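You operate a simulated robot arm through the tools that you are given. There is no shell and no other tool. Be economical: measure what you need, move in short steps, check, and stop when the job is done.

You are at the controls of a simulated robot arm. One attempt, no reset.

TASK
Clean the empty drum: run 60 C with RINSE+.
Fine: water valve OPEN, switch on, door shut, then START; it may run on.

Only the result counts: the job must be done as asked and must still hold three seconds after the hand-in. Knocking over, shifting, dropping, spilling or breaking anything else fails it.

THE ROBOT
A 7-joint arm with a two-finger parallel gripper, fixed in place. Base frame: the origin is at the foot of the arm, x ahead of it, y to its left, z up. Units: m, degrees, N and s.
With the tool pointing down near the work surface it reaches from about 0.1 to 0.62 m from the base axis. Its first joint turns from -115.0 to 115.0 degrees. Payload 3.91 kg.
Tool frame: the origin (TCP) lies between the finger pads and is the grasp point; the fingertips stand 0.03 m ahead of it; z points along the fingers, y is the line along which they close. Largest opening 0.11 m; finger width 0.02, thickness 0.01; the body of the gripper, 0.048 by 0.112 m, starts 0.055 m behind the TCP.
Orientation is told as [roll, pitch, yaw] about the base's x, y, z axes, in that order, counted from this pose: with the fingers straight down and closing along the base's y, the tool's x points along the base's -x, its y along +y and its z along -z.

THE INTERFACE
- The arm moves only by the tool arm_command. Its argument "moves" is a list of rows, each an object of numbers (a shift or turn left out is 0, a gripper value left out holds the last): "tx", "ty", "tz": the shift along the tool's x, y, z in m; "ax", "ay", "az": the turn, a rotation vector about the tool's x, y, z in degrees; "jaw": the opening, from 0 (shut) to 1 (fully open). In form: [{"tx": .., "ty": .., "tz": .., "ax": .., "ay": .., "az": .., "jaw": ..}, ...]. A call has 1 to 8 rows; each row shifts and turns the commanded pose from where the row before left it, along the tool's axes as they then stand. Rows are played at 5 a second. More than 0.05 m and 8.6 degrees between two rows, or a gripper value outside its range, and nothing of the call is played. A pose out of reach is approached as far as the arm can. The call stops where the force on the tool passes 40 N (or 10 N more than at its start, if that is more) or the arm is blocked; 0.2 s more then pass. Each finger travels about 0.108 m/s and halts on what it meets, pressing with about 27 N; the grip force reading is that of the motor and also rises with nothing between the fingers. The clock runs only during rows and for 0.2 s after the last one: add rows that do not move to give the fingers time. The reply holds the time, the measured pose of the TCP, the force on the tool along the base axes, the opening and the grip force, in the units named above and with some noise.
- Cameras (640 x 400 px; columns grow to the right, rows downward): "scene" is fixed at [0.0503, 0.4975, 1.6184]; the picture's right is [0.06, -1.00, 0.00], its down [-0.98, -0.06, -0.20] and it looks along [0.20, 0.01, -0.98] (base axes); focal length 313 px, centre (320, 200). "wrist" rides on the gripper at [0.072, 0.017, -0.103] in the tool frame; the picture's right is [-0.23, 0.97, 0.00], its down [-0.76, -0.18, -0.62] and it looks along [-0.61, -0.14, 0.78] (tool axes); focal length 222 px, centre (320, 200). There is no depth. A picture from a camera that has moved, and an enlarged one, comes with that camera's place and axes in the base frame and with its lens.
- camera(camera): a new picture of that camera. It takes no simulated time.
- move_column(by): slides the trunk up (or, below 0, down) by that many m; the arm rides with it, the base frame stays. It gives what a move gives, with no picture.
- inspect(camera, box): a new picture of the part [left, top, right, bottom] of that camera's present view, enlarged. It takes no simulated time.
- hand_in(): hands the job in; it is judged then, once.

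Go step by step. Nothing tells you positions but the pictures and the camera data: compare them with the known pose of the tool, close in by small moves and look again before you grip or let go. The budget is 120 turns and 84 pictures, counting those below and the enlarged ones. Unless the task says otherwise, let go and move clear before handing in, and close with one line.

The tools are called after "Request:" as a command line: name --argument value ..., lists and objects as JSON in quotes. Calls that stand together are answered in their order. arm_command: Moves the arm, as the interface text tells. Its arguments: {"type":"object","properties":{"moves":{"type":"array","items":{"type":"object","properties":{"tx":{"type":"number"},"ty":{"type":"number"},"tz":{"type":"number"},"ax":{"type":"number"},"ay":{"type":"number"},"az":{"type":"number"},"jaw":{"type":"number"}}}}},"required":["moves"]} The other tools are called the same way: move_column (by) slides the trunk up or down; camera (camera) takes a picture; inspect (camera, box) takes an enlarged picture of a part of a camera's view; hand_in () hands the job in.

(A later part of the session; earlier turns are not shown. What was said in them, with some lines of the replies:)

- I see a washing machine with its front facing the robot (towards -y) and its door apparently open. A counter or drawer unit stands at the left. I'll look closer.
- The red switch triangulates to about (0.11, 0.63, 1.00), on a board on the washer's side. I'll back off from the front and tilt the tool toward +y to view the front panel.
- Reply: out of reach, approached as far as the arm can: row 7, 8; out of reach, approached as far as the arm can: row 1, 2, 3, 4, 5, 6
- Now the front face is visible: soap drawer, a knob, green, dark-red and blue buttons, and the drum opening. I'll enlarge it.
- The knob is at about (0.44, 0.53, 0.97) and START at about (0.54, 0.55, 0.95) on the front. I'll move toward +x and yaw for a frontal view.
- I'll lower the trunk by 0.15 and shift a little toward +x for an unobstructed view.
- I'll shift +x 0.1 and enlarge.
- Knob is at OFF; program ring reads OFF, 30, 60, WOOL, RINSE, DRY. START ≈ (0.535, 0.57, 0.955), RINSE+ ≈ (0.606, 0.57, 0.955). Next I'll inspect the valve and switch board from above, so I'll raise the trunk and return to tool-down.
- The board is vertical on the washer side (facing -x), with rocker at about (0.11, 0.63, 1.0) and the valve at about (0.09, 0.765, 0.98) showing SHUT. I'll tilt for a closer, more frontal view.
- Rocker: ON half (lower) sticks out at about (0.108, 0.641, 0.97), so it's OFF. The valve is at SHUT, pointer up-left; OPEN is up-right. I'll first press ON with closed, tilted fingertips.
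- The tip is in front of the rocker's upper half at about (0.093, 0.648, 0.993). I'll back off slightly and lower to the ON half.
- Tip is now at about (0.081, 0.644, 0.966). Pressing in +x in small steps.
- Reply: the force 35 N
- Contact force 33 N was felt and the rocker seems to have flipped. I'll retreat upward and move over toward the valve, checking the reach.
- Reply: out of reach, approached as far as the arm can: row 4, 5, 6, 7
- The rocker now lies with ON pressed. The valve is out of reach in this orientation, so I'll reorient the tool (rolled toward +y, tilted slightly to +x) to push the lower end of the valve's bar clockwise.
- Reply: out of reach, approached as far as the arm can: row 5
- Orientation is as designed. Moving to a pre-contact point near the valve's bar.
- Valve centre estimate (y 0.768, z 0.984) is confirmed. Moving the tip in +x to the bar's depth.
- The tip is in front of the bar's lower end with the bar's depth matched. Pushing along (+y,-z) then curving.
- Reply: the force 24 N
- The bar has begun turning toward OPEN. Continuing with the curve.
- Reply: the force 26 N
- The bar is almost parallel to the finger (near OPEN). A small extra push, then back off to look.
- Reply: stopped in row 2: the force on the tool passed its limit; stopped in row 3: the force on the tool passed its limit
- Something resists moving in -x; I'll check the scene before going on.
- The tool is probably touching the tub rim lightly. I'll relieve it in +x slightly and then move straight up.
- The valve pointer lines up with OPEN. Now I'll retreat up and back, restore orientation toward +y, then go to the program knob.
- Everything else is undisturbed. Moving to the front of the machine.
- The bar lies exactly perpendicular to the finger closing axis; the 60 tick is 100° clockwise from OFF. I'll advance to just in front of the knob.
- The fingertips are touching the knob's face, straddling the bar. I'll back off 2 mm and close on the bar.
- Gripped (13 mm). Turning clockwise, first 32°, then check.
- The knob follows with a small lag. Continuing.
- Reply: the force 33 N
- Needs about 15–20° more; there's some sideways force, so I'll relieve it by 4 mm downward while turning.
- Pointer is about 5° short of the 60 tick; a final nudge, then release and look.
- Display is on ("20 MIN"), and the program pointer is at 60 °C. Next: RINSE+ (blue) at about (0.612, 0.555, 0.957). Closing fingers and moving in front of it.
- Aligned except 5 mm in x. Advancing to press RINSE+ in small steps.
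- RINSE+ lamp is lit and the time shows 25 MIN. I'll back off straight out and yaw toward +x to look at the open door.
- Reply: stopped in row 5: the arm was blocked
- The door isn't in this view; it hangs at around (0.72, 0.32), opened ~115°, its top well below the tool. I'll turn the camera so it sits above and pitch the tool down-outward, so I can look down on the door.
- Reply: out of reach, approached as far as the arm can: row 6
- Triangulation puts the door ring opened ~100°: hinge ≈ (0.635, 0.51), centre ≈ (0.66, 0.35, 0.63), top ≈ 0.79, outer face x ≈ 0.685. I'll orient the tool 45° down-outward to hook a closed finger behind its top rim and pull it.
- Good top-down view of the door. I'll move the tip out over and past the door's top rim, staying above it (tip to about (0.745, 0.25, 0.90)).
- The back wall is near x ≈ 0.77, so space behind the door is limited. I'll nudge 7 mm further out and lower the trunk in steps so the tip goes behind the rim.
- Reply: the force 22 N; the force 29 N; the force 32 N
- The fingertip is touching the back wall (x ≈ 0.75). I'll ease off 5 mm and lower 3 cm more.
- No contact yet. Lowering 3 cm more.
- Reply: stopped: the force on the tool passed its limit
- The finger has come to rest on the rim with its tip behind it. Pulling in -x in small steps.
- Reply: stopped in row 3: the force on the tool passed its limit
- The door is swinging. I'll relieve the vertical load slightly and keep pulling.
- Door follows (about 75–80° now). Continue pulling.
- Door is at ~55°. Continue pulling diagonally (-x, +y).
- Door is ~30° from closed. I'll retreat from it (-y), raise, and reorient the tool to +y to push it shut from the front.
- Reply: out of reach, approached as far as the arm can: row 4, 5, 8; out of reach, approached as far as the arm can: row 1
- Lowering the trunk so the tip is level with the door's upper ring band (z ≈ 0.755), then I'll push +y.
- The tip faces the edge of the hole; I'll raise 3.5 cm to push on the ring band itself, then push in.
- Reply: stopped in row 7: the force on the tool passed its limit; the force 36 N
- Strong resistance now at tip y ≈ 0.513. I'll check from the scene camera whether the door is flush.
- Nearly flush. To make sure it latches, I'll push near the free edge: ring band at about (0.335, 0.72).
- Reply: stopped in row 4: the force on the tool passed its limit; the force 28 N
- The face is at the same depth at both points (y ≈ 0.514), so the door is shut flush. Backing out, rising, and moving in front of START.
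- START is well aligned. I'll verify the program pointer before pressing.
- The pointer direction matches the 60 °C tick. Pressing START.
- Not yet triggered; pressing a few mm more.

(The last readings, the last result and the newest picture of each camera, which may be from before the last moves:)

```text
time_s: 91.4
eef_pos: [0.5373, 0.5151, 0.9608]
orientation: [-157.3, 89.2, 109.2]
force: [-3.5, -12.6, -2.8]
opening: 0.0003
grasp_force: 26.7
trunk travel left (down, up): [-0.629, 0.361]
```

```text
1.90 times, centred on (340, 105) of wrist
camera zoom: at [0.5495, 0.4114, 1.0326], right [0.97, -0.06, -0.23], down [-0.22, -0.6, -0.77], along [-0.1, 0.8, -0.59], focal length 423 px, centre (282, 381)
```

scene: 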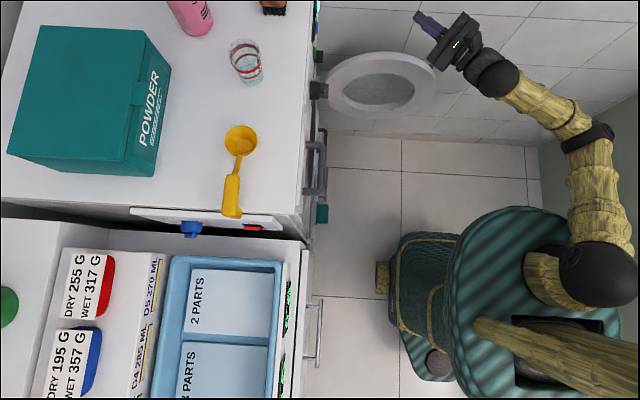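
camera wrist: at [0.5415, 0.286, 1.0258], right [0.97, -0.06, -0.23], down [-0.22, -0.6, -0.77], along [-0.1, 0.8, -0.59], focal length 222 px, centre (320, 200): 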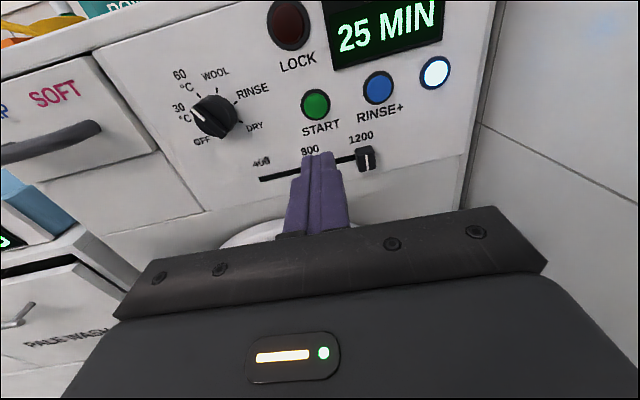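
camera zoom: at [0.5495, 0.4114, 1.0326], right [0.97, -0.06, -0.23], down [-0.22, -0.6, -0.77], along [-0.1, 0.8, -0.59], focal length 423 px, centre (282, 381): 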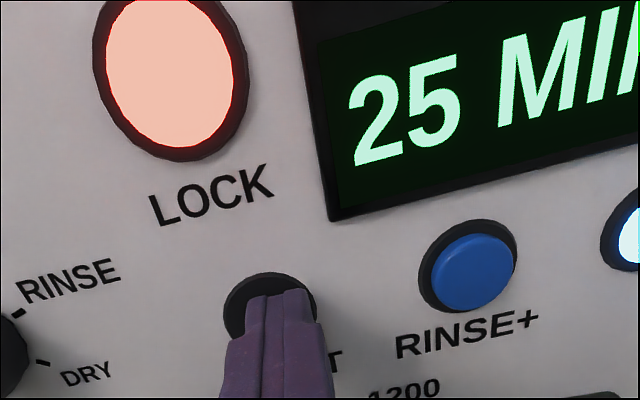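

The LOCK lamp is lit, so the program has started. Backing clear.

Request:
arm_command --moves '[{"tz": -0.03}, {"tz": -0.045}, {"tz": -0.045}, {"tz": -0.03}, {"tx": 0}]'

Request:
camera --camera "wrist"

Request:
camera --camera "scene"

```text
time_s: 92.6
eef_pos: [0.5269, 0.3663, 0.9622]
orientation: [-156.8, 89.0, 109.7]
force: [0.2, -1.0, 0.2]
opening: 0.0002
grasp_force: 27.1
trunk travel left (down, up): [-0.629, 0.361]
```

```text
3 pictures are left
camera wrist: at [0.5382, 0.2611, 1.0326], right [0.97, -0.06, -0.23], down [-0.22, -0.6, -0.77], along [-0.1, 0.8, -0.59], focal length 222 px, centre (320, 200)
```

wrist: 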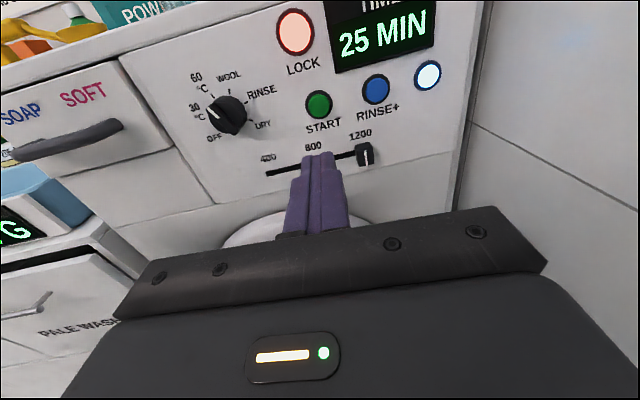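

```text
2 pictures are left
```

scene: 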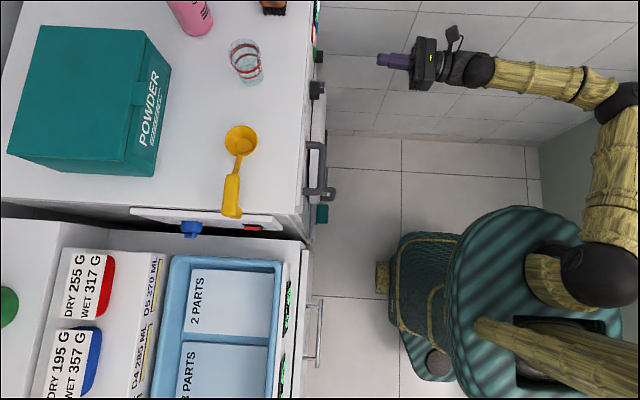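

The LOCK and RINSE+ lamps are lit, the display shows 25 MIN, and the door is shut. Nothing else has moved, so I'm handing in.

Request:
hand_in

```text
The job is handed in.
```

The drum clean is running at 60 °C with RINSE+. The water valve is OPEN, the mains switch is on and the door is shut; after START the LOCK lamp lit and the display showed 25 MIN.
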